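You operate a simulated robot arm through the tools that you are given. There is no shell and no other tool.

You run a simulated robot arm. Do the job below in one go: nothing can be reset, and whatever is moved stays where it is left.

JOB
Set the white slide to S, clamp it and stand the S block in the gap.
Fine: loosen the blue star knob first; tighten it before the block goes in.
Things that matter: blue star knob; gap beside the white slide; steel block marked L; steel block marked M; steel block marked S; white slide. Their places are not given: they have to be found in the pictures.

The check looks at the end state, three seconds after you hand in, the way a careful person would. Anything else that was tipped, shoved, dropped, spilled or broken makes it a failure.

ROBOT AND FRAMES
A 6-joint arm with a fingered hand, fixed in place. Base frame: the origin is at the foot of the arm, x ahead of it, y to its left, z up. Lengths are in mm, angles in degrees, forces in N, time in s.
With the tool pointing down near the work surface it reaches from about 280 to 600 mm from the base axis. Its first joint turns from -166.0 to 166.0 degrees. Payload 3.2 kg.
The tool frame sits at the grasp point between the pads (the TCP): z along the fingers, y along the line on which they close. The tips reach 22 mm beyond it. Largest opening 112 mm; the body of the gripper starts 60 mm behind the TCP. The gripper is a hand of 3 fingers: y runs from the thumb to the fingers, the wrist lies at [0, 0, -218] in the tool frame, and closing takes about 1.5 s.
Orientation is told as [roll, pitch, yaw] about the base's x, y, z axes, in that order, counted from this pose: with the fingers straight down and closing along the base's y, the tool's x points along the base's -x, its y along +y and its z along -z.

CONTROLS
- The arm moves only by the tool move_arm. Its argument "plan" is a list of rows, each a list of 2 entries, a list of its own where there are three numbers: the shift along the tool's x, y, z in mm, then the turn, a rotation vector about the tool's x, y, z in degrees. In form: [[[dx, dy, dz], [ax, ay, az]], ...]. A call has 1 to 20 rows; each row shifts and turns the commanded pose from where the row before left it, along the tool's axes as they then stand. "jaw" is the gripper command, from -1 (fully open) to 1 (shut), values between in proportion, set as the call begins (left out, the last holds). Rows are played at 5 a second. More than 50 mm and 8.6 degrees between two rows, or a gripper value outside its range, and nothing of the call is played. A pose out of reach is approached as far as the arm can. The call stops where the force on the tool passes 50 N (or 10 N more than at its start, if that is more) or the arm is blocked; 0.2 s more then pass. Each finger travels about 108 mm/s and halts on what it meets, pressing with about 26 N; the grip force reading is that of the motor and also rises with nothing between the fingers. The clock runs only during rows and for 0.2 s after the last one: add rows that do not move to give the fingers time. The reply holds the time, the measured pose of the TCP, the force on the tool along the base axes, the opening and the grip force, in the units named above and with some noise, with the torque about the TCP (base axes, N m) and any sound that the robot's microphone picked up.
- Cameras (640 x 400 px; columns grow to the right, rows downward): "scene" is fixed at [218.2, -500.1, 1579.8]; the picture's right is [0.72, 0.70, 0.00], its down [0.63, -0.65, -0.43] and it looks along [-0.30, 0.31, -0.91] (base axes); focal length 306 px, centre (320, 200). "wrist" rides on the gripper at [66, 3, -81] in the tool frame; the picture's right is [-0.05, 1.00, 0.00], its down [-0.77, -0.04, -0.64] and it looks along [-0.63, -0.03, 0.77] (tool axes); focal length 275 px, centre (320, 200).
- snapshot(camera): a new picture of that camera. The clock stands still meanwhile.
- slide_trunk(by): slides the trunk up (or, below 0, down) by that many mm; the arm rides with it, the base frame stays. It gives what a move gives, with no picture.
- move_fingers(finger1, finger2, thumb_bend): sets how far each is bent, from 0 (flat) to 1 (curled in); at 0.3 the hand is open as for a grip, at 0.7 the pads meet at the TCP. One left out holds its place. A second passes; each finger stops where it meets its share of the squeeze, and holds until it gets a number again. A gripper value or a shape takes the hand back. It gives what a move gives, with no picture; readings hold the bend of each and the force on the fingers (four entries, about 0 where the hand has none), thumb and palm.
- set_grasp(shape): the hand has 3 fingers and takes this shape, open, in about a second: jaw (thumb against the fingers, like two jaws); tri (thumb and two fingers); tip (a fingertip pinch); poke (one finger out to press); point (the index stretched); flat (the hand flat); cup (the hand cupped); fist (a fist). The gripper value then closes the fingers along that shape, each until it touches; the sizes above hold for jaw. It gives what a move gives, with no picture.
- locate(camera, pixels): for up to 12 pixels [column, row] of the newest picture of that camera ("zoom" is the newest enlarged one), the place [x, y, z] in the base frame of the surface seen there, good to about 2 mm. The clock stands still meanwhile.
- zoom(camera, box): a new picture of the part [left, top, right, bottom] of that camera's present view, enlarged. The clock stands still meanwhile.
- close_job(): hands the job in; it is judged then, once.

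Open the gripper and draw the arm clear of the work before you hand the job in, unless the task says otherwise.

The tools are called as a command line: name --argument value ..., lists and objects as JSON in quotes. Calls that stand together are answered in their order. move_arm: Moves the arm, as the interface text tells. Its arguments: {"type":"object","properties":{"plan":{"type":"array"},"jaw":{"type":"number"}},"required":["plan"]} The other tools are called the same way: slide_trunk (by) slides the trunk up or down; set_grasp (shape) gives the hand a shape; move_fingers (finger1, finger2, thumb_bend) moves the fingers one by one; snapshot (camera) takes a picture; locate (camera, pixels) gives the place of the surface under pixels of a picture; zoom (camera, box) takes an enlarged picture of a part of a camera's view; close_job () hands the job in.

At the start:

```text
time: 0.0
tcp_pos: [109.2, -255.7, 1222.3]
orientation: [0.0, -0.1, 0.0]
ft_force: [-0.2, -0.3, 0.2]
moment: [-0.01, 0.04, 0.02]
opening: 111.9
finger_force: 0.1
shape: jaw
bend: [0.3, 0.3, 0.3]
finger forces: [0.0, 0.1, 0.0, 0.1, 0.0, 0.0]
trunk travel left (down, up): [-525.0, 65.0]
```

scene: 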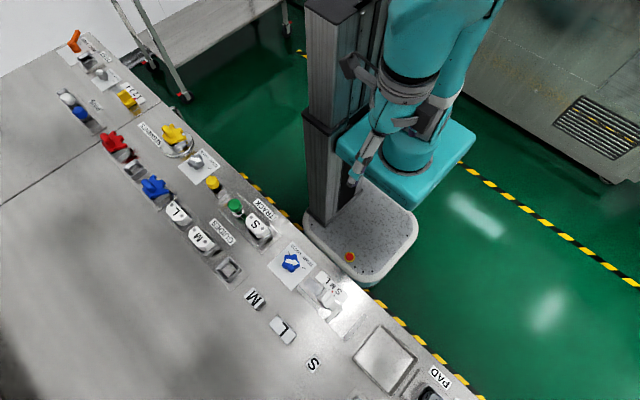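
wrist: 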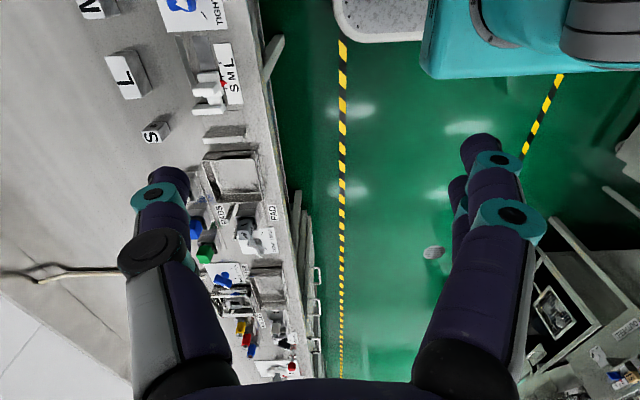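

The scene shows a blue star knob near (291,262), the white slide with S M L near (328,293), and blocks M (255,299), L (283,329) and S (313,364). I'll zoom in on that area.

zoom --camera "scene" --box '[230, 230, 390, 390]'

zoom --camera "wrist" --box '[70, 0, 270, 200]'

locate --camera "scene" --pixels '[[291, 262], [328, 293], [255, 299], [283, 329], [313, 364], [270, 280], [340, 320], [300, 340]]'

```text
2.50 times, centred on (310, 310) of scene
```

zoom: 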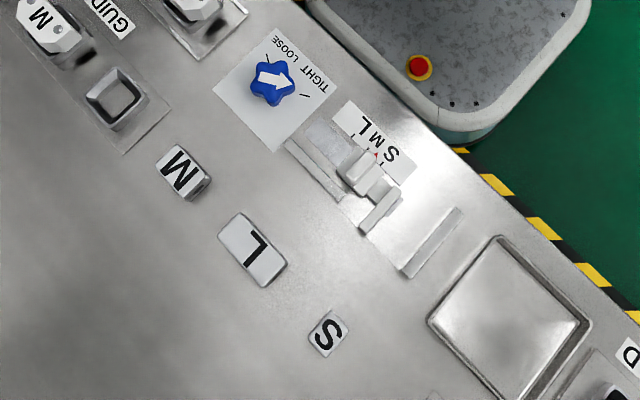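

```text
2.00 times, centred on (170, 100) of wrist
```

zoom: 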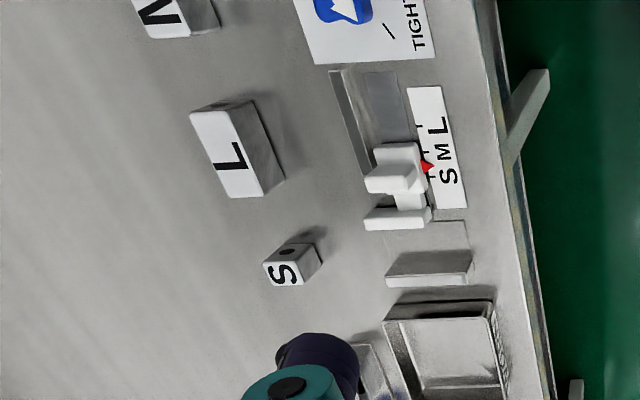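

```text
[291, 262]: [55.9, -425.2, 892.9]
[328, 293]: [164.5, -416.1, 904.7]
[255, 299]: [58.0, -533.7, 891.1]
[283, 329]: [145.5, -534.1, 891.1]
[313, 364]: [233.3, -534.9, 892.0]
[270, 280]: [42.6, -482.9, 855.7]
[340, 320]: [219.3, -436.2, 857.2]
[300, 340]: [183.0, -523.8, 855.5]
```

I need finer detail on the slide area; zooming tight in the scene camera.

zoom --camera "scene" --box '[295, 245, 365, 315]'

```text
5.71 times, centred on (330, 280) of scene
```

zoom: 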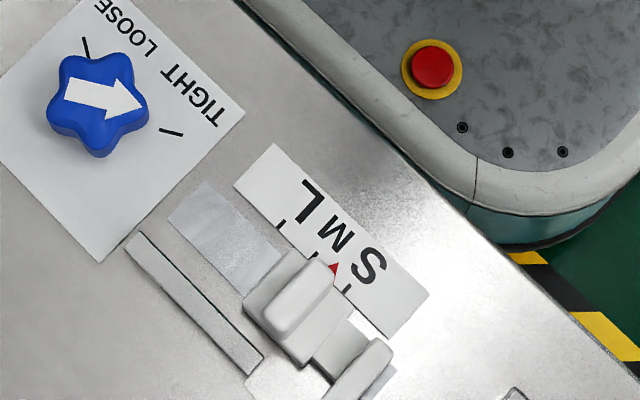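

Let me locate the knob marks, arrow, tick marks and slide features from this zoom.

locate --camera "zoom" --pixels '[[100, 100], [143, 103], [68, 95], [85, 48], [172, 132], [280, 222], [315, 255], [347, 290], [335, 268], [300, 298], [265, 340], [360, 370]]'

zoom --camera "scene" --box '[300, 270, 360, 310]'

```text
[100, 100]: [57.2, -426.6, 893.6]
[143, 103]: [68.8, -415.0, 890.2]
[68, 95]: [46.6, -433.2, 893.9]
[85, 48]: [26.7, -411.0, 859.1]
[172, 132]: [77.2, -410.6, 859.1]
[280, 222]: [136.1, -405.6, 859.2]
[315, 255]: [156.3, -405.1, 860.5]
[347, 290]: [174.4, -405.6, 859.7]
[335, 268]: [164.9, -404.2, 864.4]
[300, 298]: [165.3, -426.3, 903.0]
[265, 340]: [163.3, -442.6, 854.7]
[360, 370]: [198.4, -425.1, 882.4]
```

```text
10.00 times, centred on (330, 290) of scene
```

zoom: 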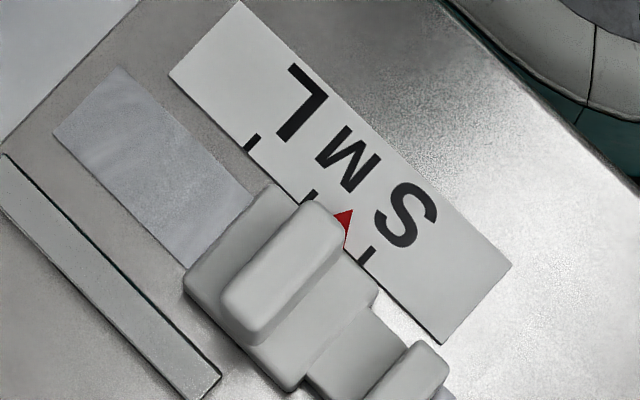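

The knob (centre ≈(53,-427), top z≈893) has its arrow at TIGHT; LOOSE is about 110° counter-clockwise. The slide pointer is at x≈165, between M (156) and S (174). I'll move the hand over the work for a closer wrist view.

move_arm --plan '[[[3, -28.5, 32], [0, 0, 0]], [[3, -28.5, 32], [0, 0, 0]], [[3, -28.5, 32], [0, 0, 0]], [[3, -28.5, 32], [0, 0, 0]], [[3, -28.5, 32], [0, 0, 0]], [[3, -28.5, 32], [0, 0, 0]], [[0, 0, 0], [0, 0, 0]], [[0, 0, 0], [0, 0, 0]]]'

snapshot --camera "wrist"

snapshot --camera "scene"

```text
time: 1.8
tcp_pos: [93.6, -426.7, 1031.8]
orientation: [0.0, -0.2, 0.0]
ft_force: [0.7, -0.7, 0.7]
moment: [-0.01, -0.02, -0.01]
opening: 112.0
finger_force: 0.0
shape: jaw
bend: [0.3, 0.3, 0.3]
finger forces: [0.0, 0.0, 0.0, 0.1, 0.0, 0.0]
trunk travel left (down, up): [-525.0, 65.0]
```

```text
taken
```

wrist: 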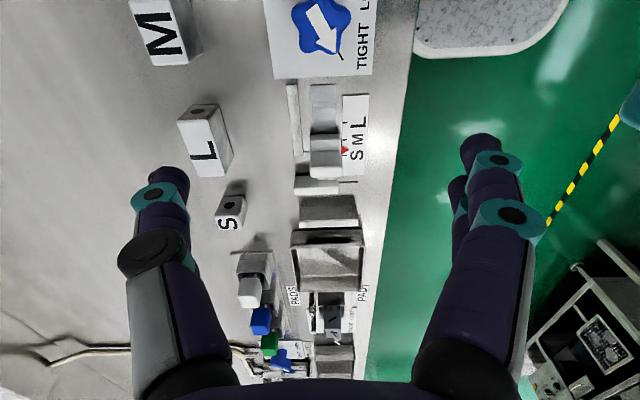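

```text
taken
```

scene: 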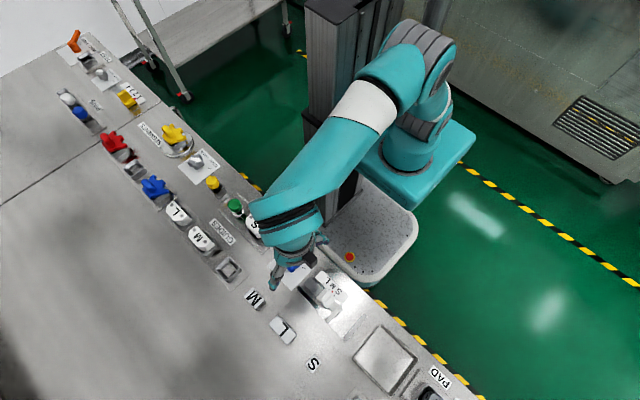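

The wrist camera now sees the knob (320,25), slide (325,160), and blocks S (230,212), L (205,140). I'll zoom into the slide and blocks.

zoom --camera "wrist" --box '[260, 70, 400, 240]'

locate --camera "zoom" --pixels '[[320, 200], [330, 235], [330, 260], [330, 300], [330, 340], [330, 360]]'

```text
2.35 times, centred on (330, 155) of wrist
```

zoom: 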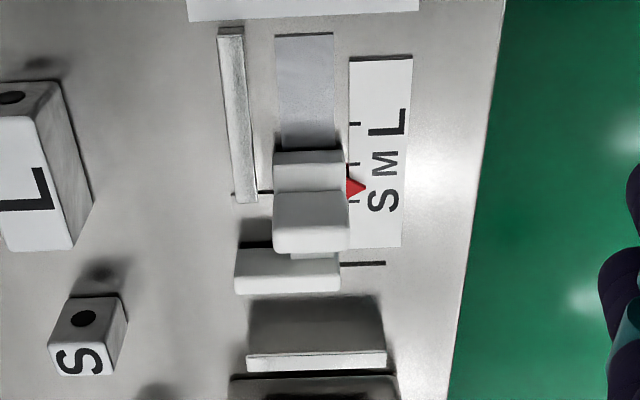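

```text
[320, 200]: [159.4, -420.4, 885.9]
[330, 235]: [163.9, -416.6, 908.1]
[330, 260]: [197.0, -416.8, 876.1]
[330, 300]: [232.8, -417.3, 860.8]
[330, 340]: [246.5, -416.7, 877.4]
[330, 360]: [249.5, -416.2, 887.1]
```

The gap lies between the slide's jaw (x≈200) and the fixed wall (x≈247). I'll locate edges of the jaw, wall and S block in finer zooms.

zoom --camera "wrist" --box '[290, 110, 390, 240]'

zoom --camera "scene" --box '[295, 270, 365, 385]'

locate --camera "zoom" --pixels '[[320, 200], [300, 200], [340, 200]]'

```text
3.08 times, centred on (340, 175) of wrist
```

zoom: 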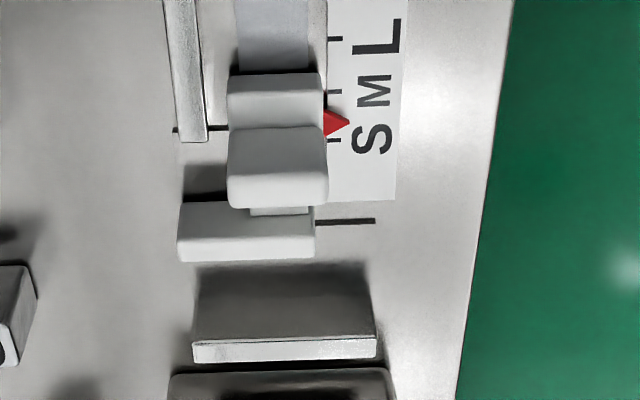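

```text
3.48 times, centred on (330, 328) of scene
```

zoom: 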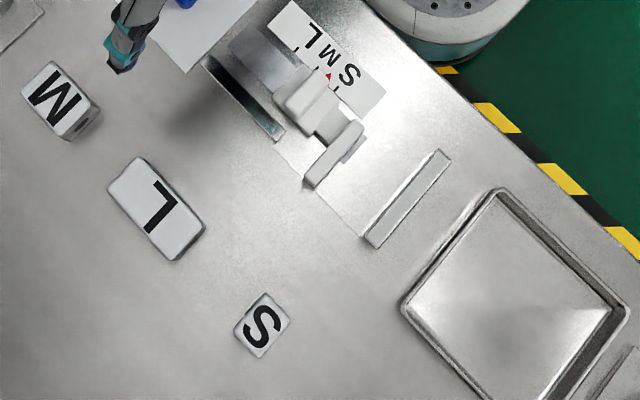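

```text
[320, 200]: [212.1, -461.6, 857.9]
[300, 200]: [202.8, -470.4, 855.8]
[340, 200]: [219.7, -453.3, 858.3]
```

I now locate the jaw top, wall top and S/L/M block corners in this zoom.

locate --camera "zoom" --pixels '[[356, 124], [310, 183], [335, 155], [370, 241], [366, 234], [443, 152], [405, 200], [266, 296], [288, 320], [260, 354], [238, 330], [263, 325]]'

locate --camera "zoom" --pixels '[[300, 95], [288, 105], [318, 80], [312, 115], [272, 135], [212, 60], [140, 160], [203, 228], [178, 258], [110, 187], [396, 190], [410, 207]]'

```text
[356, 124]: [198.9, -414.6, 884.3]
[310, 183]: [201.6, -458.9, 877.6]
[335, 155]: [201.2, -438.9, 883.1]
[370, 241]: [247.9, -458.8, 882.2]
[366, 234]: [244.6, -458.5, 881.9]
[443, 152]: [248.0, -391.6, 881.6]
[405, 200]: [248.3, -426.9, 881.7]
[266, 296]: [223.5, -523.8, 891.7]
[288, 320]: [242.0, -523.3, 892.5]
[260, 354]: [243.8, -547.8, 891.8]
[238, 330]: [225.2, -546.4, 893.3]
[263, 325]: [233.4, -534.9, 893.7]
```

```text
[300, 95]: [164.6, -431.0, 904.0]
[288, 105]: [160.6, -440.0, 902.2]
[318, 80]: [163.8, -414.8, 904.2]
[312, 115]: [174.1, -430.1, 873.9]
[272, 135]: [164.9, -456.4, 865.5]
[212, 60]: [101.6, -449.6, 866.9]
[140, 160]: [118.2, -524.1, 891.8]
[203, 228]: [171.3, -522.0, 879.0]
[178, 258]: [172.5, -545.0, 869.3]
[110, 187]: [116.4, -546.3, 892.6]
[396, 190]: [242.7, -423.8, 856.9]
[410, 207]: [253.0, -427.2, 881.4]
```

The hand isn't occluding the gap in the scene view, and that camera is nearly straight above it, so I zoom in tightly to measure.

zoom --camera "scene" --box '[315, 295, 365, 340]'

locate --camera "zoom" --pixels '[[320, 200], [250, 100], [240, 120], [260, 110], [270, 120], [280, 130]]'

```text
8.89 times, centred on (340, 318) of scene
```

zoom: 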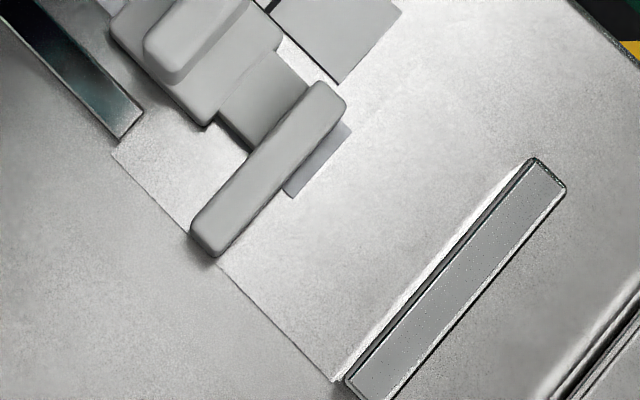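

```text
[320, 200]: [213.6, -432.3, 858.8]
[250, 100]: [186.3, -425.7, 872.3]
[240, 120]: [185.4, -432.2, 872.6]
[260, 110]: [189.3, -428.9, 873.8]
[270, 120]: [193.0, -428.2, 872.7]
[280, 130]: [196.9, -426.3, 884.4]
```

Measuring jaw face and wall face edges along a line crossing the gap.

locate --camera "zoom" --pixels '[[258, 157], [262, 162], [282, 180], [286, 184], [290, 188], [296, 192], [440, 282], [445, 287], [450, 290], [470, 305], [480, 312], [535, 165]]'

locate --camera "zoom" --pixels '[[200, 235], [220, 250], [340, 105], [322, 88], [355, 378], [560, 185], [225, 270], [115, 155], [330, 378], [280, 185], [276, 180], [270, 175]]'

```text
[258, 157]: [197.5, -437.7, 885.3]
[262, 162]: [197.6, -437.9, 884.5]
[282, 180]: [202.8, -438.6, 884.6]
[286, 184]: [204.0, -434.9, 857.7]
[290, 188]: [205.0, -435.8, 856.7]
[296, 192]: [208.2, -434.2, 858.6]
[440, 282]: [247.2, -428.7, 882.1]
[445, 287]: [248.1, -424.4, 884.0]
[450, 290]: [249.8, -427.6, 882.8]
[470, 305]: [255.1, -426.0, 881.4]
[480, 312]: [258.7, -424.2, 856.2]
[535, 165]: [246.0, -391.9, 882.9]
```

```text
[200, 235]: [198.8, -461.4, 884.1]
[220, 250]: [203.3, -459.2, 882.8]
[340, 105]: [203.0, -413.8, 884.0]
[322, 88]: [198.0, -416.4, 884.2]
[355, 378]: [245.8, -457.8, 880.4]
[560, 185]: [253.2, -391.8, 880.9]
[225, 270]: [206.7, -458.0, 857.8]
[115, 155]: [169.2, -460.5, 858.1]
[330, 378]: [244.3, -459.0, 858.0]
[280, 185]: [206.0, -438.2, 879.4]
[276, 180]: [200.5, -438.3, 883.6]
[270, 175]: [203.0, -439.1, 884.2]
```

Jaw face ≈ x 204 and wall face ≈ x 244.5 (gap ≈40 now, ≈31 at S). The present wrist view is nearly vertical over the knob, so I zoom there to get its centre, and zoom on the fingers to see how the hand is built.

zoom --camera "wrist" --box '[420, 110, 580, 270]'

zoom --camera "wrist" --box '[260, 0, 390, 80]'

locate --camera "zoom" --pixels '[[300, 100], [240, 60], [340, 230], [300, 20], [180, 100], [420, 100], [380, 240], [180, 370], [550, 365]]'

```text
2.50 times, centred on (500, 190) of wrist
```

zoom: 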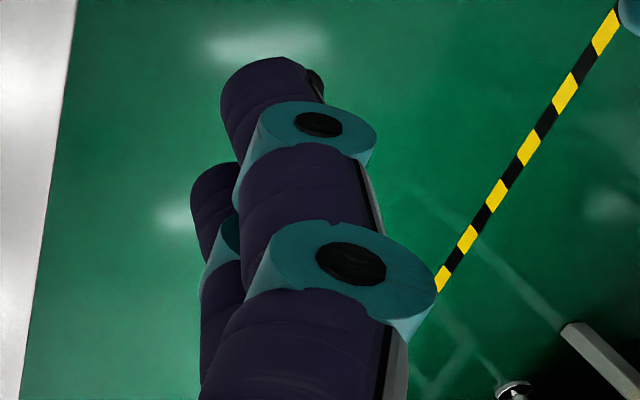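

```text
4.92 times, centred on (325, 40) of wrist
```

zoom: 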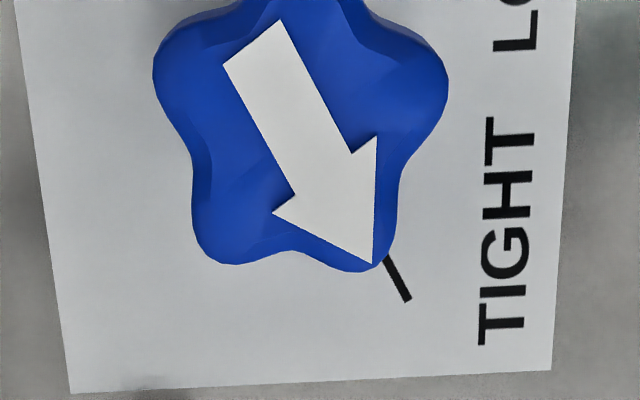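

```text
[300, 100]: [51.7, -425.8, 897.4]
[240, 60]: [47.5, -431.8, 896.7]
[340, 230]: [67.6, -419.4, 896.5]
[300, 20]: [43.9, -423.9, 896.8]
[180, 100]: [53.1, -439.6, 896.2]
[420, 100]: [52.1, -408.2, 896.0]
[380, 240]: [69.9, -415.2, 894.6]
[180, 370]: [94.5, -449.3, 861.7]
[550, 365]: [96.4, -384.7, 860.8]
```

The arrow is right at the TIGHT mark; knob centre about (52,-425), top z≈895. I move the hand directly over the knob and view again.

move_arm --plan '[[[20, 1, 0], [0, 0, 0]], [[20.6, 0.7, 0], [0, 0, 0]], [[0, 0, 0], [0, 0, 0]], [[0, 0, 0], [0, 0, 0]]]'

snapshot --camera "wrist"

zoom --camera "wrist" --box '[250, 0, 400, 110]'

```text
time: 2.8
tcp_pos: [52.8, -426.1, 1031.4]
orientation: [-0.1, -0.1, 0.1]
ft_force: [-0.1, 0.0, 0.1]
moment: [0.01, -0.01, 0.0]
opening: 111.8
finger_force: 0.0
shape: jaw
bend: [0.3, 0.3, 0.3]
finger forces: [0.1, 0.0, 0.1, 0.0, 0.1, 0.0]
trunk travel left (down, up): [-525.0, 65.0]
```

```text
taken
```

wrist: 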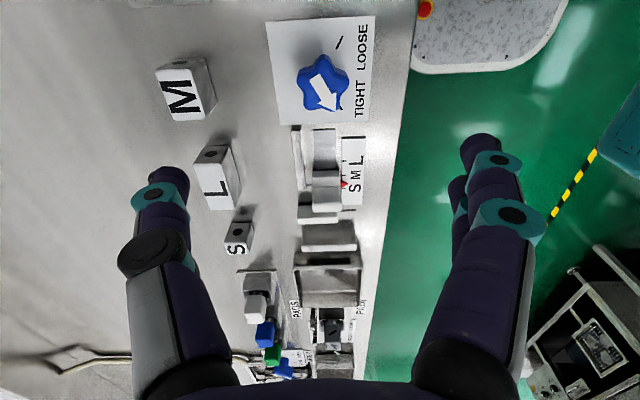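

```text
3.64 times, centred on (325, 55) of wrist
```

zoom: 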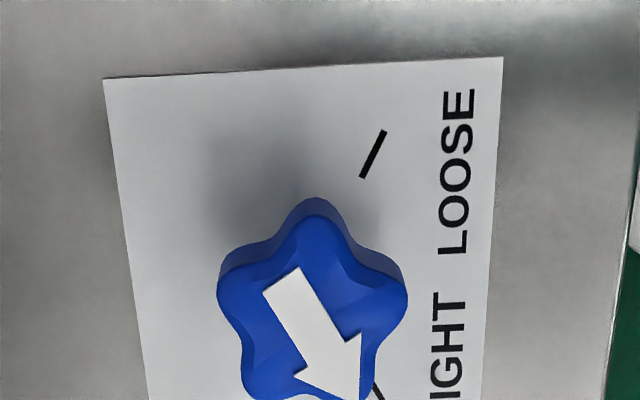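

Locating the knob's lobes and sheet marks in a zoom that shows the full knob.

zoom --camera "wrist" --box '[250, 10, 400, 130]'

locate --camera "wrist" --pixels '[[322, 80], [323, 60], [301, 77], [345, 79], [306, 106], [338, 106], [339, 43], [322, 105], [268, 122], [374, 121], [280, 24], [374, 18]]'

```text
3.33 times, centred on (325, 70) of wrist
```

zoom: 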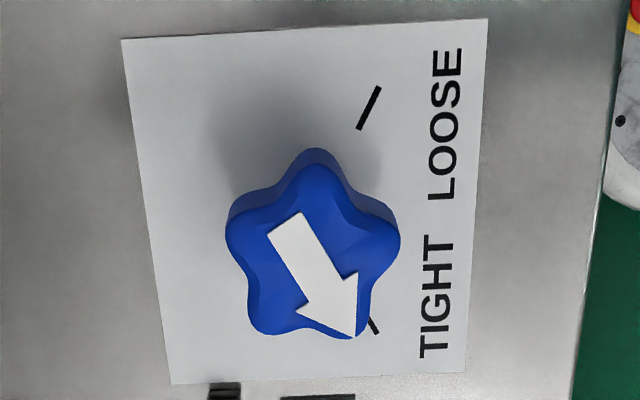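

```text
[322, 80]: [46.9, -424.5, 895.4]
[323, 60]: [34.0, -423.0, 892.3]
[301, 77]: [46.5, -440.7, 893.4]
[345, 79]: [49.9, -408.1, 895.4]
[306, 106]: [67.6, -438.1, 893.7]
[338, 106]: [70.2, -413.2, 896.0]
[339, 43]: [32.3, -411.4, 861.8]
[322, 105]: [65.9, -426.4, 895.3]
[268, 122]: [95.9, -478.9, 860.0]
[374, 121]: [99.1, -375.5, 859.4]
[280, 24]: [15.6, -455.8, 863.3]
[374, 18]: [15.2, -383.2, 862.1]
```

The knob's lobe with the arrow is at 36°, lobes at 36/108/180/252/324°, centre ≈(54,-425). I turn the hand to yaw −54° so the two fingers straddle the arrow lobe and the thumb takes the opposite valley, and descend partway.

move_arm --plan '[[[-1.2, 1, 0], [0, 0, 7.714]], [[0, 0, 0], [0, 0, 7.714]], [[0, 0, 0], [0, 0, 7.714]], [[0, 0, 0], [0, 0, 7.714]], [[0, 0, 0], [0, 0, 7.714]], [[0, 0, 0], [0, 0, 7.714]], [[0, 0, 0], [0, 0, 7.714]], [[0, 0, 30], [0, 0, 0]], [[0, 0, 30], [0, 0, 0]], [[0, 0, 30], [0, 0, 0]], [[0, 0, 0], [0, 0, 0]], [[0, 0, 0], [0, 0, 0]]]'

snapshot --camera "wrist"

zoom --camera "scene" --box '[220, 200, 380, 310]'

```text
time: 5.4
tcp_pos: [-10.5, -502.2, 1056.8]
orientation: [0.1, -0.1, -54.0]
ft_force: [0.1, -0.4, 0.6]
moment: [-0.01, -0.01, 0.0]
opening: 111.8
finger_force: 0.1
shape: jaw
bend: [0.3, 0.3, 0.3]
finger forces: [0.0, 0.0, 0.0, 0.1, 0.1, 0.0]
out of reach, approached as far as the arm can: row 3, 4, 5, 6, 7, 8, 9, 10
trunk travel left (down, up): [-525.0, 65.0]
```

```text
taken
```

wrist: 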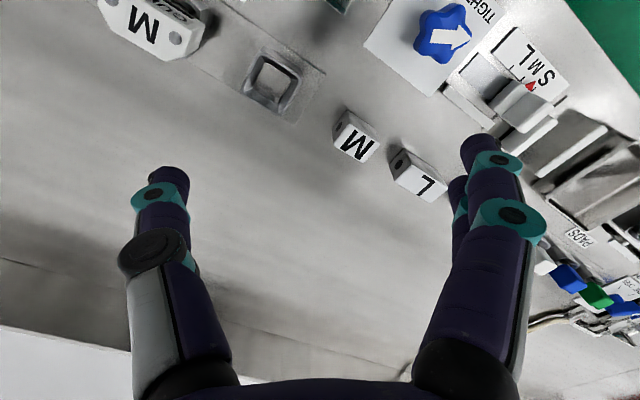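

```text
3.64 times, centred on (300, 255) of scene
```

zoom: 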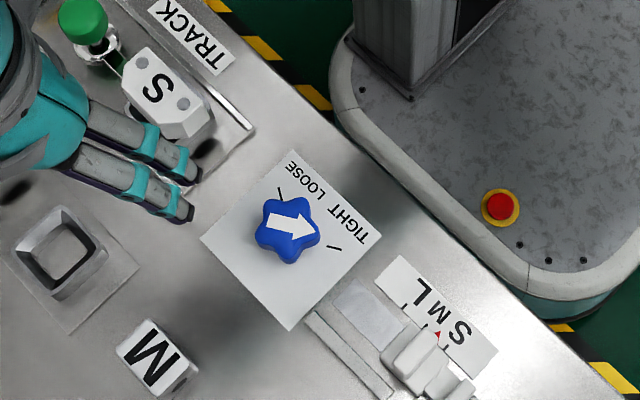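

The turn to −54° ran out of reach and the hand drifted to (-10,-502,1057), well above everything. I send a small up/yaw-back move to see how the commanded pose carries on.

move_arm --plan '[[[0, 0, 0], [0, 0, 0]], [[0, 0, 0], [0, 0, 0]]]'

```text
time: 6.0
tcp_pos: [-9.8, -501.4, 1055.9]
orientation: [0.0, -0.1, -53.9]
ft_force: [-0.7, 0.6, 0.4]
moment: [-0.01, 0.01, -0.03]
opening: 111.8
finger_force: 0.1
shape: jaw
bend: [0.3, 0.3, 0.3]
finger forces: [0.0, 0.0, 0.1, 0.0, 0.0, 0.0]
trunk travel left (down, up): [-525.0, 65.0]
```

No further drift; the command now follows the measured pose. I turn back to yaw 0, return above the knob, and try positive yaw to learn the reachable range.

move_arm --plan '[[[0, 0, 0], [0, 0, -7.714]], [[0, 0, 0], [0, 0, -7.714]], [[0, 0, 0], [0, 0, -7.714]], [[0, 0, 0], [0, 0, -7.714]], [[0, 0, 0], [0, 0, -7.714]], [[0, 0, 0], [0, 0, -7.714]], [[0, 0, 0], [0, 0, -7.714]], [[-21.3, 25.5, 0], [0, 0, 0]], [[-21.3, 25.5, 0], [0, 0, 0]], [[-21.3, 25.5, 0], [0, 0, 0]], [[0, 0, 0], [0, 0, 0]], [[0, 0, 0], [0, 0, -8]], [[0, 0, 0], [0, 0, -8]], [[0, 0, 0], [0, 0, -8]], [[0, 0, 0], [0, 0, -8]], [[0, 0, 0], [0, 0, -8]], [[0, 0, 0], [0, 0, -8]], [[0, 0, 0], [0, 0, -8]], [[0, 0, 0], [0, 0, 0]]]'

```text
time: 10.0
tcp_pos: [-8.6, -502.1, 1055.8]
orientation: [-0.2, 0.0, 56.1]
ft_force: [0.4, -0.2, 0.1]
moment: [0.0, -0.03, -0.01]
opening: 111.9
finger_force: 0.1
shape: jaw
bend: [0.3, 0.3, 0.3]
finger forces: [0.1, 0.0, 0.0, 0.0, 0.0, 0.1]
out of reach, approached as far as the arm can: row 8, 9, 10
trunk travel left (down, up): [-525.0, 65.0]
```

The translation back was refused though that spot was reached before; I look at the arm configuration.

snapshot --camera "scene"

```text
taken
```

scene: 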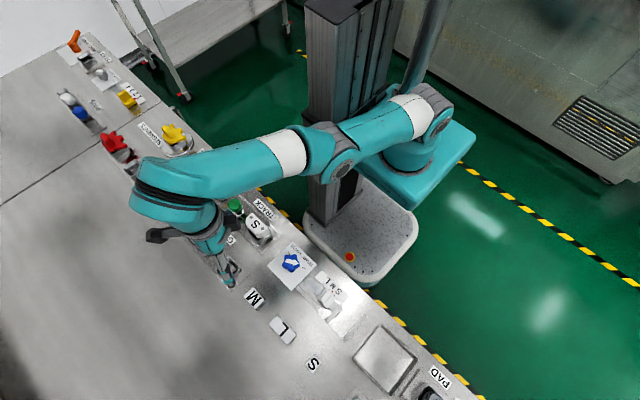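

The arm seems caught in an awkward posture. I go up 120 mm while turning back to yaw 0, then try moving toward the earlier spot.

move_arm --plan '[[[0, 0, -20], [0, 0, 8]], [[0, 0, -20], [0, 0, 8]], [[0, 0, -20], [0, 0, 8]], [[0, 0, -20], [0, 0, 8]], [[0, 0, -20], [0, 0, 8]], [[0, 0, -20], [0, 0, 8]], [[0, 0, 0], [0, 0, 8]], [[0, 0, 0], [0, 0, 0]]]'

move_arm --plan '[[[-20, 0, 0], [0, 0, 0]], [[-20, 0, 0], [0, 0, 0]], [[-20, 0, 0], [0, 0, 0]], [[0, 20, 0], [0, 0, 0]], [[0, 20, 0], [0, 0, 0]], [[0, 0, 0], [0, 0, 0]]]'

```text
time: 11.8
tcp_pos: [176.4, -490.6, 1072.7]
orientation: [-1.1, -1.2, 3.3]
ft_force: [0.6, -0.1, 0.4]
moment: [0.0, -0.01, 0.0]
opening: 111.4
finger_force: 0.0
shape: jaw
bend: [0.3, 0.3, 0.3]
finger forces: [0.0, 0.0, 0.1, 0.1, 0.1, 0.1]
out of reach, approached as far as the arm can: row 1, 2, 3, 4, 5, 6, 7
trunk travel left (down, up): [-525.0, 65.0]
```

```text
time: 13.2
tcp_pos: [224.3, -440.2, 1066.5]
orientation: [-0.2, -0.2, 3.8]
ft_force: [0.6, 0.7, 0.4]
moment: [0.01, -0.03, 0.0]
opening: 111.9
finger_force: 0.1
shape: jaw
bend: [0.3, 0.3, 0.3]
finger forces: [0.0, 0.0, 0.0, 0.0, 0.0, 0.0]
out of reach, approached as far as the arm can: row 1, 2, 3
trunk travel left (down, up): [-525.0, 65.0]
```

Now the hand moved to (224,-440,1066). I look again at the posture.

snapshot --camera "scene"

```text
taken
```

scene: 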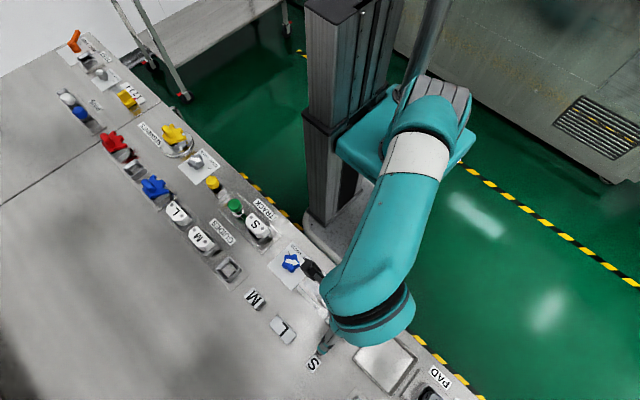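

I test raising the hand here in small steps, in preparation for perhaps lowering the trunk for a better posture.

move_arm --plan '[[[0, 0, -20], [0, 0, 0]], [[0, 0, -20], [0, 0, 0]], [[0, 0, -20], [0, 0, 0]], [[0, 0, -20], [0, 0, 0]], [[0, 0, -20], [0, 0, 0]], [[0, 0, 0], [0, 0, 0]]]'

```text
time: 14.6
tcp_pos: [222.4, -440.0, 1132.2]
orientation: [-0.2, -0.1, 4.1]
ft_force: [-0.2, -0.1, -0.3]
moment: [0.04, 0.02, 0.02]
opening: 112.0
finger_force: 0.1
shape: jaw
bend: [0.3, 0.3, 0.3]
finger forces: [0.0, 0.0, 0.0, 0.1, 0.0, 0.0]
out of reach, approached as far as the arm can: row 4, 5
trunk travel left (down, up): [-525.0, 65.0]
```

The arm was near the top of its reach sphere. I go lower (z≈1000, still ~80 mm clear of everything) and then back over the knob.

move_arm --plan '[[[0, 0, 30], [0, 0, 2]], [[0, 0, 30], [0, 0, 2]], [[0, 0, 30], [0, 0, 0]], [[0, 0, 30], [0, 0, 0]], [[28, 2.5, 0], [0, 0, 0]], [[28, 2.5, 0], [0, 0, 0]], [[28, 2.5, 0], [0, 0, 0]], [[28, 2.5, 0], [0, 0, 0]], [[28, 2.5, 0], [0, 0, 0]], [[28, 2.5, 0], [0, 0, 0]], [[0, 0, 0], [0, 0, 0]]]'

```text
time: 17.0
tcp_pos: [56.7, -423.6, 1012.0]
orientation: [-0.1, -0.2, 0.0]
ft_force: [0.7, -0.1, 0.5]
moment: [-0.01, 0.0, 0.01]
opening: 112.0
finger_force: 0.0
shape: jaw
bend: [0.3, 0.3, 0.3]
finger forces: [0.0, 0.0, 0.1, 0.1, 0.0, 0.0]
trunk travel left (down, up): [-525.0, 65.0]
```

Back over the knob with no reach problem. I test positive yaw in small steps here.

move_arm --plan '[[[0, 0, 0], [0, 0, -6]], [[0, 0, 0], [0, 0, -6]], [[0, 0, 0], [0, 0, -6]], [[0, 0, 0], [0, 0, 0]]]'

move_arm --plan '[[[0, 0, 0], [0, 0, -6]], [[0, 0, 0], [0, 0, -6]], [[0, 0, 0], [0, 0, -6]], [[0, 0, 0], [0, 0, 0]]]'

```text
time: 18.0
tcp_pos: [56.5, -424.8, 1010.1]
orientation: [-0.3, 0.0, 18.0]
ft_force: [0.5, -0.6, -0.4]
moment: [-0.02, 0.03, 0.01]
opening: 112.0
finger_force: 0.0
shape: jaw
bend: [0.3, 0.3, 0.3]
finger forces: [0.0, 0.1, 0.0, 0.1, 0.0, 0.0]
trunk travel left (down, up): [-525.0, 65.0]
```

```text
time: 19.0
tcp_pos: [56.8, -425.0, 1010.7]
orientation: [-0.4, 0.1, 35.9]
ft_force: [-0.2, -0.7, 0.6]
moment: [0.01, 0.02, 0.0]
opening: 111.9
finger_force: 0.1
shape: jaw
bend: [0.3, 0.3, 0.3]
finger forces: [0.0, 0.1, 0.0, 0.1, 0.0, 0.1]
trunk travel left (down, up): [-525.0, 65.0]
```

Positive yaw works to 36° without drift. I keep going to see how far.

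move_arm --plan '[[[0, 0, 0], [0, 0, -8]], [[0, 0, 0], [0, 0, -8]], [[0, 0, 0], [0, 0, -8]], [[0, 0, 0], [0, 0, -8]], [[0, 0, 0], [0, 0, -8]], [[0, 0, 0], [0, 0, -8]], [[0, 0, 0], [0, 0, 0]]]'

move_arm --plan '[[[0, 0, 0], [0, 0, -8]], [[0, 0, 0], [0, 0, -8]], [[0, 0, 0], [0, 0, -8]], [[0, 0, 0], [0, 0, -8]], [[0, 0, 0], [0, 0, -8]], [[0, 0, 0], [0, 0, -8]], [[0, 0, 0], [0, 0, 0]]]'

```text
time: 20.6
tcp_pos: [57.7, -424.0, 1011.6]
orientation: [-0.2, 0.2, 83.9]
ft_force: [0.5, 0.3, -0.4]
moment: [0.0, 0.02, 0.0]
opening: 111.8
finger_force: 0.0
shape: jaw
bend: [0.3, 0.3, 0.3]
finger forces: [0.0, 0.0, 0.0, 0.0, 0.1, 0.0]
trunk travel left (down, up): [-525.0, 65.0]
```

```text
time: 22.2
tcp_pos: [56.2, -424.6, 1011.7]
orientation: [0.0, 0.3, 131.9]
ft_force: [-0.1, -0.4, 0.1]
moment: [0.02, -0.02, 0.04]
opening: 111.8
finger_force: 0.0
shape: jaw
bend: [0.3, 0.3, 0.3]
finger forces: [0.0, 0.0, 0.1, 0.0, 0.0, 0.1]
trunk travel left (down, up): [-525.0, 65.0]
```

Yaw from 0 to 132° works, so I'll grip at yaw +18° (fingers around the 108° lobe) and turn 110° CCW to 128°. I go back to +18°, centre over the knob, and descend to z≈930.

move_arm --plan '[[[0, 0, 0], [0, 0, 8]], [[0, 0, 0], [0, 0, 8]], [[0, 0, 0], [0, 0, 8]], [[0, 0, 0], [0, 0, 8]], [[0, 0, 0], [0, 0, 8]], [[0, 0, 0], [0, 0, 8]], [[0, 0, 0], [0, 0, 8]], [[0, 0, 0], [0, 0, 8]], [[0, 0, 0], [0, 0, 8]], [[0, 0, 0], [0, 0, 8]], [[0, 0, 0], [0, 0, 8]], [[0, 0, 0], [0, 0, 8]], [[0, 0, 0], [0, 0, 8]], [[0, 0, 0], [0, 0, 8]], [[0, 0, 0], [0, 0, 2]], [[2.5, 0.5, 0], [0, 0, 0]], [[0, 0, 25], [0, 0, 0]], [[0, 0, 25], [0, 0, 0]], [[0, 0, 20], [0, 0, 0]], [[0, 0, 0], [0, 0, 0]]]'

snapshot --camera "wrist"

zoom --camera "scene" --box '[230, 210, 390, 310]'

```text
time: 26.4
tcp_pos: [56.1, -425.8, 940.9]
orientation: [-0.3, -0.1, 17.9]
ft_force: [-0.2, -0.2, 0.6]
moment: [0.0, 0.0, 0.03]
opening: 111.8
finger_force: 0.1
shape: jaw
bend: [0.3, 0.3, 0.3]
finger forces: [0.0, 0.1, 0.1, 0.0, 0.0, 0.0]
trunk travel left (down, up): [-525.0, 65.0]
```

```text
taken
```

wrist: 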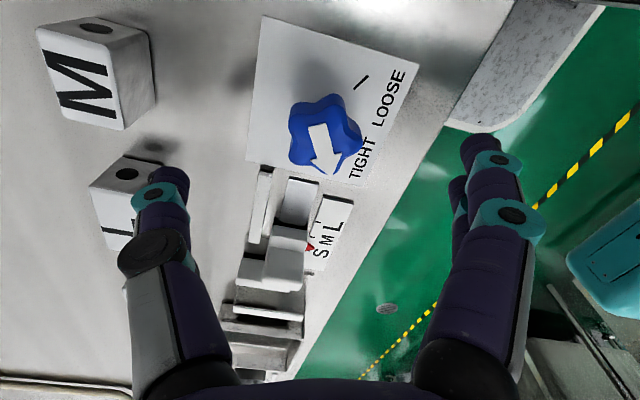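

```text
4.00 times, centred on (310, 260) of scene
```

zoom: 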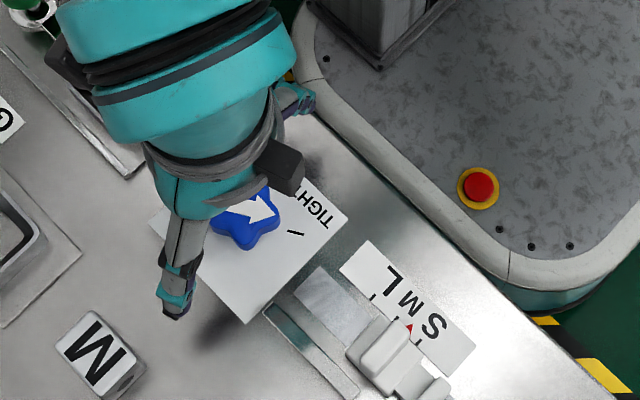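

Knob sits at about (325,135) in the wrist view. One more locate on the knob lobes at this closer range before descending.

locate --camera "wrist" --pixels '[[325, 135], [294, 108], [331, 98], [358, 130], [334, 170], [294, 155], [325, 118], [308, 112]]'

zoom --camera "wrist" --box '[265, 80, 385, 190]'

```text
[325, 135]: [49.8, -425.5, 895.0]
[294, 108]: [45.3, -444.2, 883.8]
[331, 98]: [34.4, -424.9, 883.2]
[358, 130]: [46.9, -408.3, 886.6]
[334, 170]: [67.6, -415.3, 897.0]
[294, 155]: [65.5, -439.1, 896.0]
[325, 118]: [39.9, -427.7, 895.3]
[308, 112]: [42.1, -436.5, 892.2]
```

```text
3.64 times, centred on (325, 135) of wrist
```

zoom: 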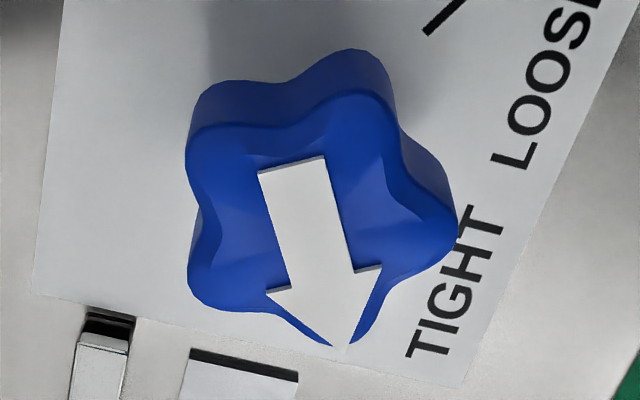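

Refined knob centre ≈(52,-425.3), radius ≈21, top ≈896. I shift onto it and descend to z≈891 (tips ≈869), still open.

move_arm --plan '[[[3.6, 1.7, 0], [0, 0, 0]], [[0, 0, 17], [0, 0, 0]], [[0, 0, 17], [0, 0, 0]], [[0, 0, 15], [0, 0, 0]], [[0, 0, 0], [0, 0, 0]], [[0, 0, 0], [0, 0, 0]]]'

snapshot --camera "wrist"

```text
time: 27.8
tcp_pos: [49.8, -425.4, 891.6]
orientation: [-0.2, 0.0, 18.0]
ft_force: [0.6, 0.3, 0.0]
moment: [0.0, 0.0, 0.0]
opening: 111.8
finger_force: 0.2
shape: jaw
bend: [0.3, 0.3, 0.3]
finger forces: [0.0, 0.1, 0.1, 0.0, 0.0, 0.0]
trunk travel left (down, up): [-525.0, 65.0]
```

```text
taken
```

wrist: 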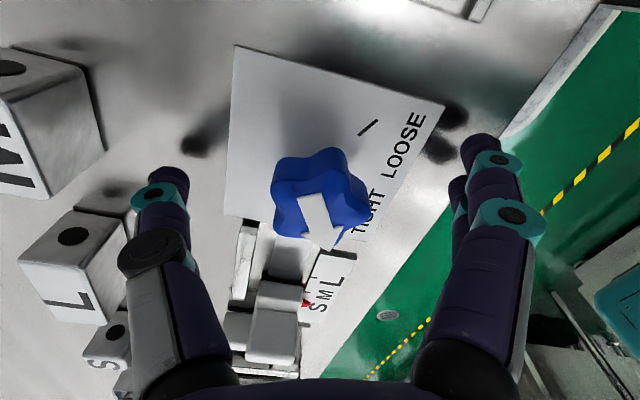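

The knob sits centred at about (320,198), where the TCP projects. I close the hand on it.

move_arm --plan '[[[0, 0, 0], [0, 0, 0]], [[0, 0, 0], [0, 0, 0]], [[0, 0, 0], [0, 0, 0]], [[0, 0, 0], [0, 0, 0]], [[0, 0, 0], [0, 0, 0]], [[0, 0, 0], [0, 0, 0]], [[0, 0, 0], [0, 0, 0]], [[0, 0, 0], [0, 0, 0]]]' --jaw 1

snapshot --camera "wrist"

```text
time: 29.6
tcp_pos: [50.3, -426.0, 890.2]
orientation: [-0.2, -0.1, 17.8]
ft_force: [-4.2, -1.2, -2.6]
moment: [-0.04, 0.06, -0.01]
opening: 27.8
finger_force: 26.0
shape: jaw
bend: [0.73, 0.73, 0.7]
finger forces: [11.8, 12.5, 0.1, 0.0, 22.0, 0.0]
trunk travel left (down, up): [-525.0, 65.0]
```

```text
taken
```

wrist: 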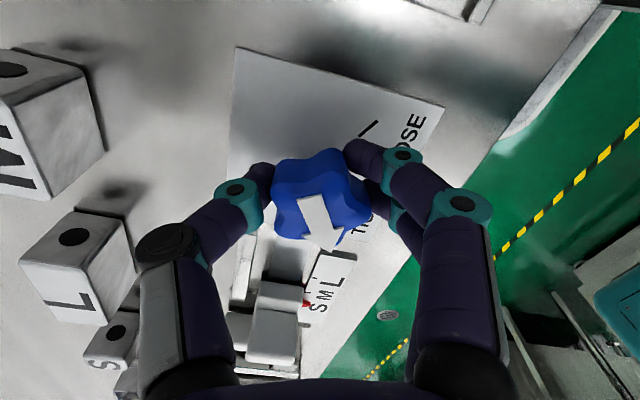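

A firm three-point grip: thumb 22 N, fingers ~12 N each. I turn counter-clockwise 35° first and check.

move_arm --plan '[[[0, 0, 0], [0, 0, -5]], [[0, 0, 0], [0, 0, -5]], [[0, 0, 0], [0, 0, -5]], [[0, 0, 0], [0, 0, -5]], [[0, 0, 0], [0, 0, -5]], [[0, 0, 0], [0, 0, -5]], [[0, 0, 0], [0, 0, -5]], [[0, 0, 0], [0, 0, 0]]]'

snapshot --camera "wrist"

```text
time: 31.4
tcp_pos: [49.3, -428.2, 891.9]
orientation: [-0.4, 0.0, 53.1]
ft_force: [-3.8, -19.4, -0.4]
moment: [-0.3, -0.01, -0.09]
opening: 27.8
finger_force: 26.2
shape: jaw
bend: [0.73, 0.73, 0.7]
finger forces: [13.7, 10.2, 0.0, 0.1, 30.7, 0.0]
trunk travel left (down, up): [-525.0, 65.0]
```

```text
taken
```

wrist: 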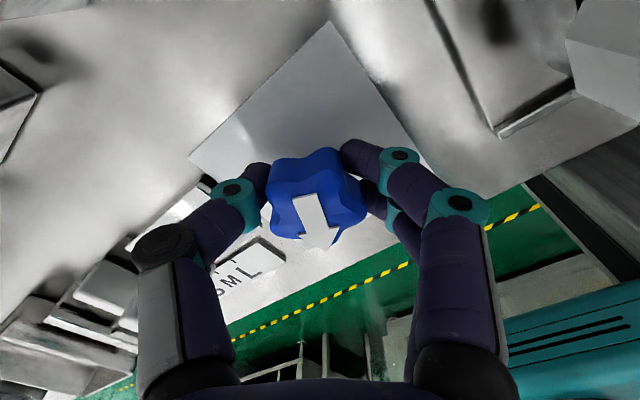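

The knob turned with the hand; there's a −19 N side load in y, so I shift the hand ~1.5 mm toward −y and continue turning 40°.

move_arm --plan '[[[1.2, -0.9, 0], [0, 0, 0]], [[0, 0, 0], [0, 0, -5]], [[0, 0, 0], [0, 0, -5]], [[0, 0, 0], [0, 0, -5]], [[0, 0, 0], [0, 0, -5]], [[0, 0, 0], [0, 0, -5]], [[0, 0, 0], [0, 0, -5]], [[0, 0, 0], [0, 0, -5]], [[0, 0, 0], [0, 0, -5]], [[0, 0, 0], [0, 0, 0]]]'

snapshot --camera "wrist"

```text
time: 33.6
tcp_pos: [50.9, -429.3, 891.2]
orientation: [0.0, 0.1, 93.0]
ft_force: [13.9, -25.8, 1.6]
moment: [-0.34, -0.35, -0.18]
opening: 28.5
finger_force: 26.4
shape: jaw
bend: [0.73, 0.74, 0.7]
finger forces: [15.7, 8.8, 0.0, 0.1, 34.3, 0.1]
trunk travel left (down, up): [-525.0, 65.0]
```

```text
taken
```

wrist: 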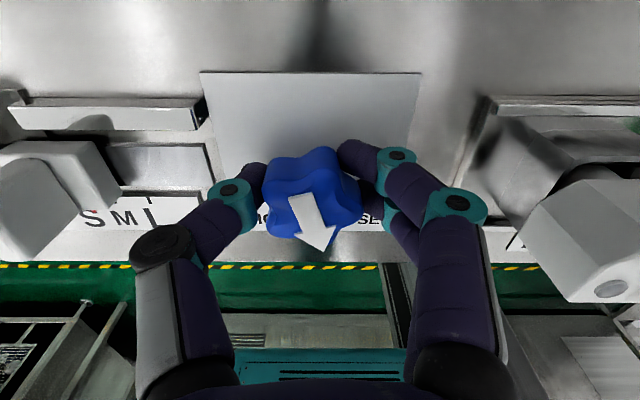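

Side load is now (14,−26) N; I test which direction relieves it with a 1.5 mm shift toward +y.

move_arm --plan '[[[-1.5, 0, 0], [0, 0, 0]], [[0, 0, 0], [0, 0, 0]]]'

```text
time: 34.2
tcp_pos: [51.7, -428.6, 891.6]
orientation: [-0.1, 0.2, 93.0]
ft_force: [12.5, -32.3, 1.7]
moment: [-0.47, -0.32, -0.19]
opening: 28.6
finger_force: 26.2
shape: jaw
bend: [0.73, 0.74, 0.7]
finger forces: [18.9, 8.6, 0.0, 0.0, 35.4, 0.0]
trunk travel left (down, up): [-525.0, 65.0]
```

Moving +y raised the load, so relief is toward −y and +x. I shift 5 mm −y, 2 mm +x.

move_arm --plan '[[[2.5, -1, 0], [0, 0, 0]], [[2.5, -1, 0], [0, 0, 0]], [[0, 0, 0], [0, 0, 0]]]'

```text
time: 35.0
tcp_pos: [53.3, -430.8, 891.4]
orientation: [-0.1, 0.0, 92.9]
ft_force: [1.2, -9.1, -2.3]
moment: [-0.11, -0.06, -0.04]
opening: 27.6
finger_force: 26.3
shape: jaw
bend: [0.73, 0.74, 0.7]
finger forces: [14.4, 13.1, 0.0, 0.0, 25.0, 0.1]
trunk travel left (down, up): [-525.0, 65.0]
```

Load is down to ~9 N; the knob axis lies ~5.5 mm along −x of the tool. I continue the remaining 35° turning about that axis.

move_arm --plan '[[[1.0, -0.5, 0], [0, 0, -5]], [[0, -0.5, 0], [0, 0, -5]], [[0, -0.5, 0], [0, 0, -5]], [[0, -0.5, 0], [0, 0, -5]], [[0, -0.5, 0], [0, 0, -5]], [[0, -0.5, 0], [0, 0, -5]], [[0, -0.5, 0], [0, 0, -5]], [[0, 0, 0], [0, 0, 0]]]'

snapshot --camera "wrist"

zoom --camera "scene" --box '[250, 220, 350, 300]'

```text
time: 36.8
tcp_pos: [57.1, -430.9, 892.7]
orientation: [-0.1, 0.2, 128.0]
ft_force: [1.9, -4.1, -8.0]
moment: [-0.03, -0.03, -0.02]
opening: 27.6
finger_force: 26.4
shape: jaw
bend: [0.73, 0.73, 0.7]
finger forces: [13.0, 13.4, 0.0, 0.0, 23.2, 0.1]
trunk travel left (down, up): [-525.0, 65.0]
```

```text
taken
```

wrist: 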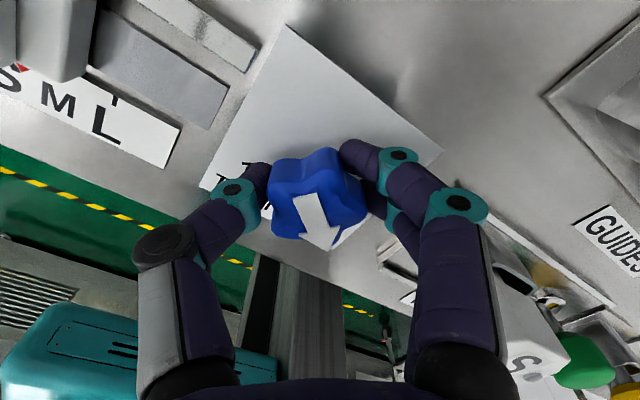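

```text
5.00 times, centred on (300, 260) of scene
```

zoom: 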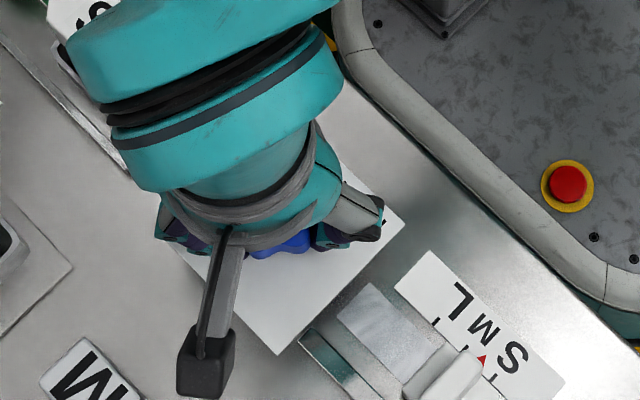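

Turn completed at yaw 128 with low loads. I open the hand moderately and rise to see the arrow.

move_arm --plan '[[[0, 0, 0], [0, 0, 0]], [[0, 0, 0], [0, 0, 0]], [[0, 0, 0], [0, 0, 0]], [[0, 0, 0], [0, 0, 0]], [[0, 0, 0], [0, 0, 0]], [[0, 0, -20], [0, 0, 0]], [[0, 0, -25], [0, 0, 0]], [[0, 0, -25], [0, 0, 0]], [[0, 0, 0], [0, 0, 0]]]' --jaw -0.4

snapshot --camera "wrist"

```text
time: 38.8
tcp_pos: [55.3, -431.7, 963.7]
orientation: [0.0, 0.3, 127.9]
ft_force: [0.3, 0.9, -1.0]
moment: [-0.01, -0.01, 0.03]
opening: 78.2
finger_force: 0.1
shape: jaw
bend: [0.67, 0.67, 0.64]
finger forces: [0.0, 0.1, 0.0, 0.1, 0.1, 0.1]
trunk travel left (down, up): [-525.0, 65.0]
```

```text
taken
```

wrist: 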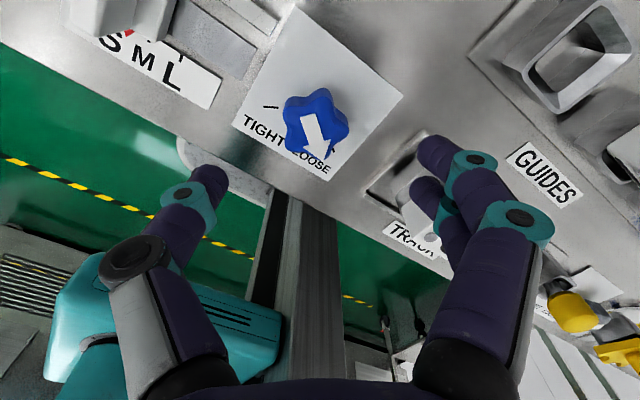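

The arrow now points to LOOSE. Next I measure the pointer against the S tick in a tight scene zoom.

zoom --camera "scene" --box '[315, 280, 347, 300]'

locate --camera "zoom" --pixels '[[320, 200], [345, 130], [370, 230], [310, 110], [350, 165], [362, 130], [375, 235]]'

```text
16.00 times, centred on (331, 290) of scene
```

zoom: 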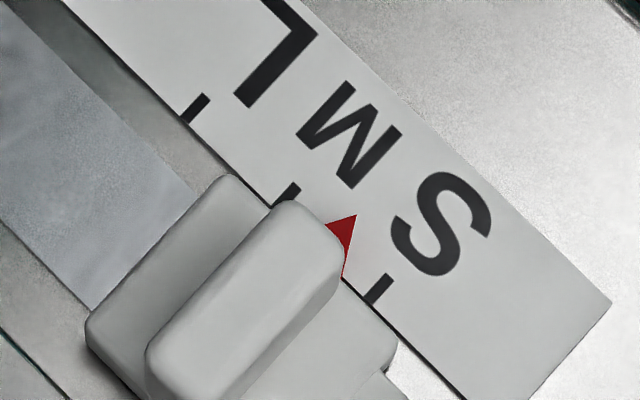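

```text
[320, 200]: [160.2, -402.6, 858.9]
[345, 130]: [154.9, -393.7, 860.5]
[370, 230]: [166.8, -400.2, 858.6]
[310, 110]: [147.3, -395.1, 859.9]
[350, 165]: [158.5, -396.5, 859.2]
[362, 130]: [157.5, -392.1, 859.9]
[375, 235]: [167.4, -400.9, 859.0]
```

Locating the ticks and the pointer tip exactly.

locate --camera "zoom" --pixels '[[380, 288], [373, 296], [387, 281], [285, 195], [195, 107], [356, 216], [352, 225], [345, 235], [350, 222], [260, 310], [300, 250], [200, 330]]'

locate --camera "zoom" --pixels '[[175, 385], [160, 350], [285, 215], [325, 240], [310, 300], [225, 200], [110, 330], [380, 345], [275, 280], [225, 330], [250, 350]]'

```text
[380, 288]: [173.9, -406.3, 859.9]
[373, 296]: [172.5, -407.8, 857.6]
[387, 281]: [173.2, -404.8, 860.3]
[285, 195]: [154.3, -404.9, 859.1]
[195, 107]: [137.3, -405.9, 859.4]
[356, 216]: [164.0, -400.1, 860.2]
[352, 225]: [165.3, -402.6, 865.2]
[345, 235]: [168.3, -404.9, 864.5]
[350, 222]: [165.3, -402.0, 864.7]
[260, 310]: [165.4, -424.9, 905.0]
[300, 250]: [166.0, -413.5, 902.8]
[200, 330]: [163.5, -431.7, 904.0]
```

```text
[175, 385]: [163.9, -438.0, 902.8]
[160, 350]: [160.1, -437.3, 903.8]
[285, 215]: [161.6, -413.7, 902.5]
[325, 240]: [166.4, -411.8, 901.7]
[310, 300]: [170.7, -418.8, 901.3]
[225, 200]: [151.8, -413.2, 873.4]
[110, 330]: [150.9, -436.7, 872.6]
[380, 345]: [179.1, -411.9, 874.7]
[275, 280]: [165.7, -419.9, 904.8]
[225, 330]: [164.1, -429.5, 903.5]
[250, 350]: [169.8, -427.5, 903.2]
```

The handle spans x≈159–171, y≈−440…−411, top z≈904; S tick x≈173.5, pointer ≈165, so about +8.5–10 mm is needed. I turn to yaw 90° and move above the handle.

move_arm --plan '[[[0, 0, 0], [0, 0, 7.6]], [[0, 0, 0], [0, 0, 7.6]], [[0, 0, 0], [0, 0, 7.6]], [[0, 0, 0], [0, 0, 7.6]], [[0, 0, 0], [0, 0, 7.6]], [[-1.5, -27.5, 0], [0, 0, 0]], [[-1.5, -27.5, 0], [0, 0, 0]], [[-1.6, -27.5, 0], [0, 0, 0]], [[-1.6, -27.2, 0], [0, 0, 0]], [[0, 0, 0], [0, 0, 0]], [[0, 0, 0], [0, 0, 0]]]'

snapshot --camera "wrist"

```text
time: 41.2
tcp_pos: [165.6, -423.4, 962.0]
orientation: [-0.2, 0.2, 89.9]
ft_force: [-0.4, 0.6, -0.4]
moment: [0.01, 0.0, -0.01]
opening: 78.2
finger_force: 0.1
shape: jaw
bend: [0.67, 0.67, 0.64]
finger forces: [0.0, 0.0, 0.1, 0.0, 0.0, 0.0]
trunk travel left (down, up): [-525.0, 65.0]
```

```text
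taken
```

wrist: 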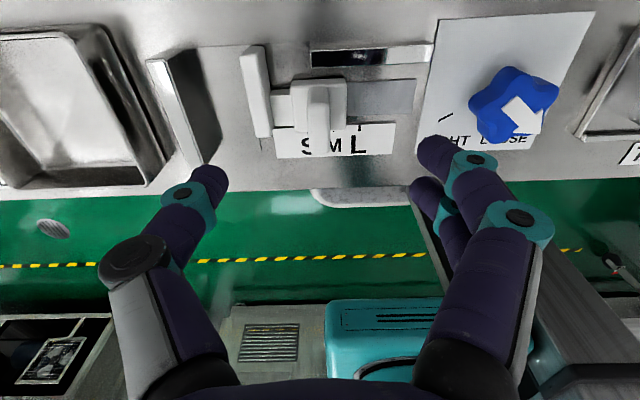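

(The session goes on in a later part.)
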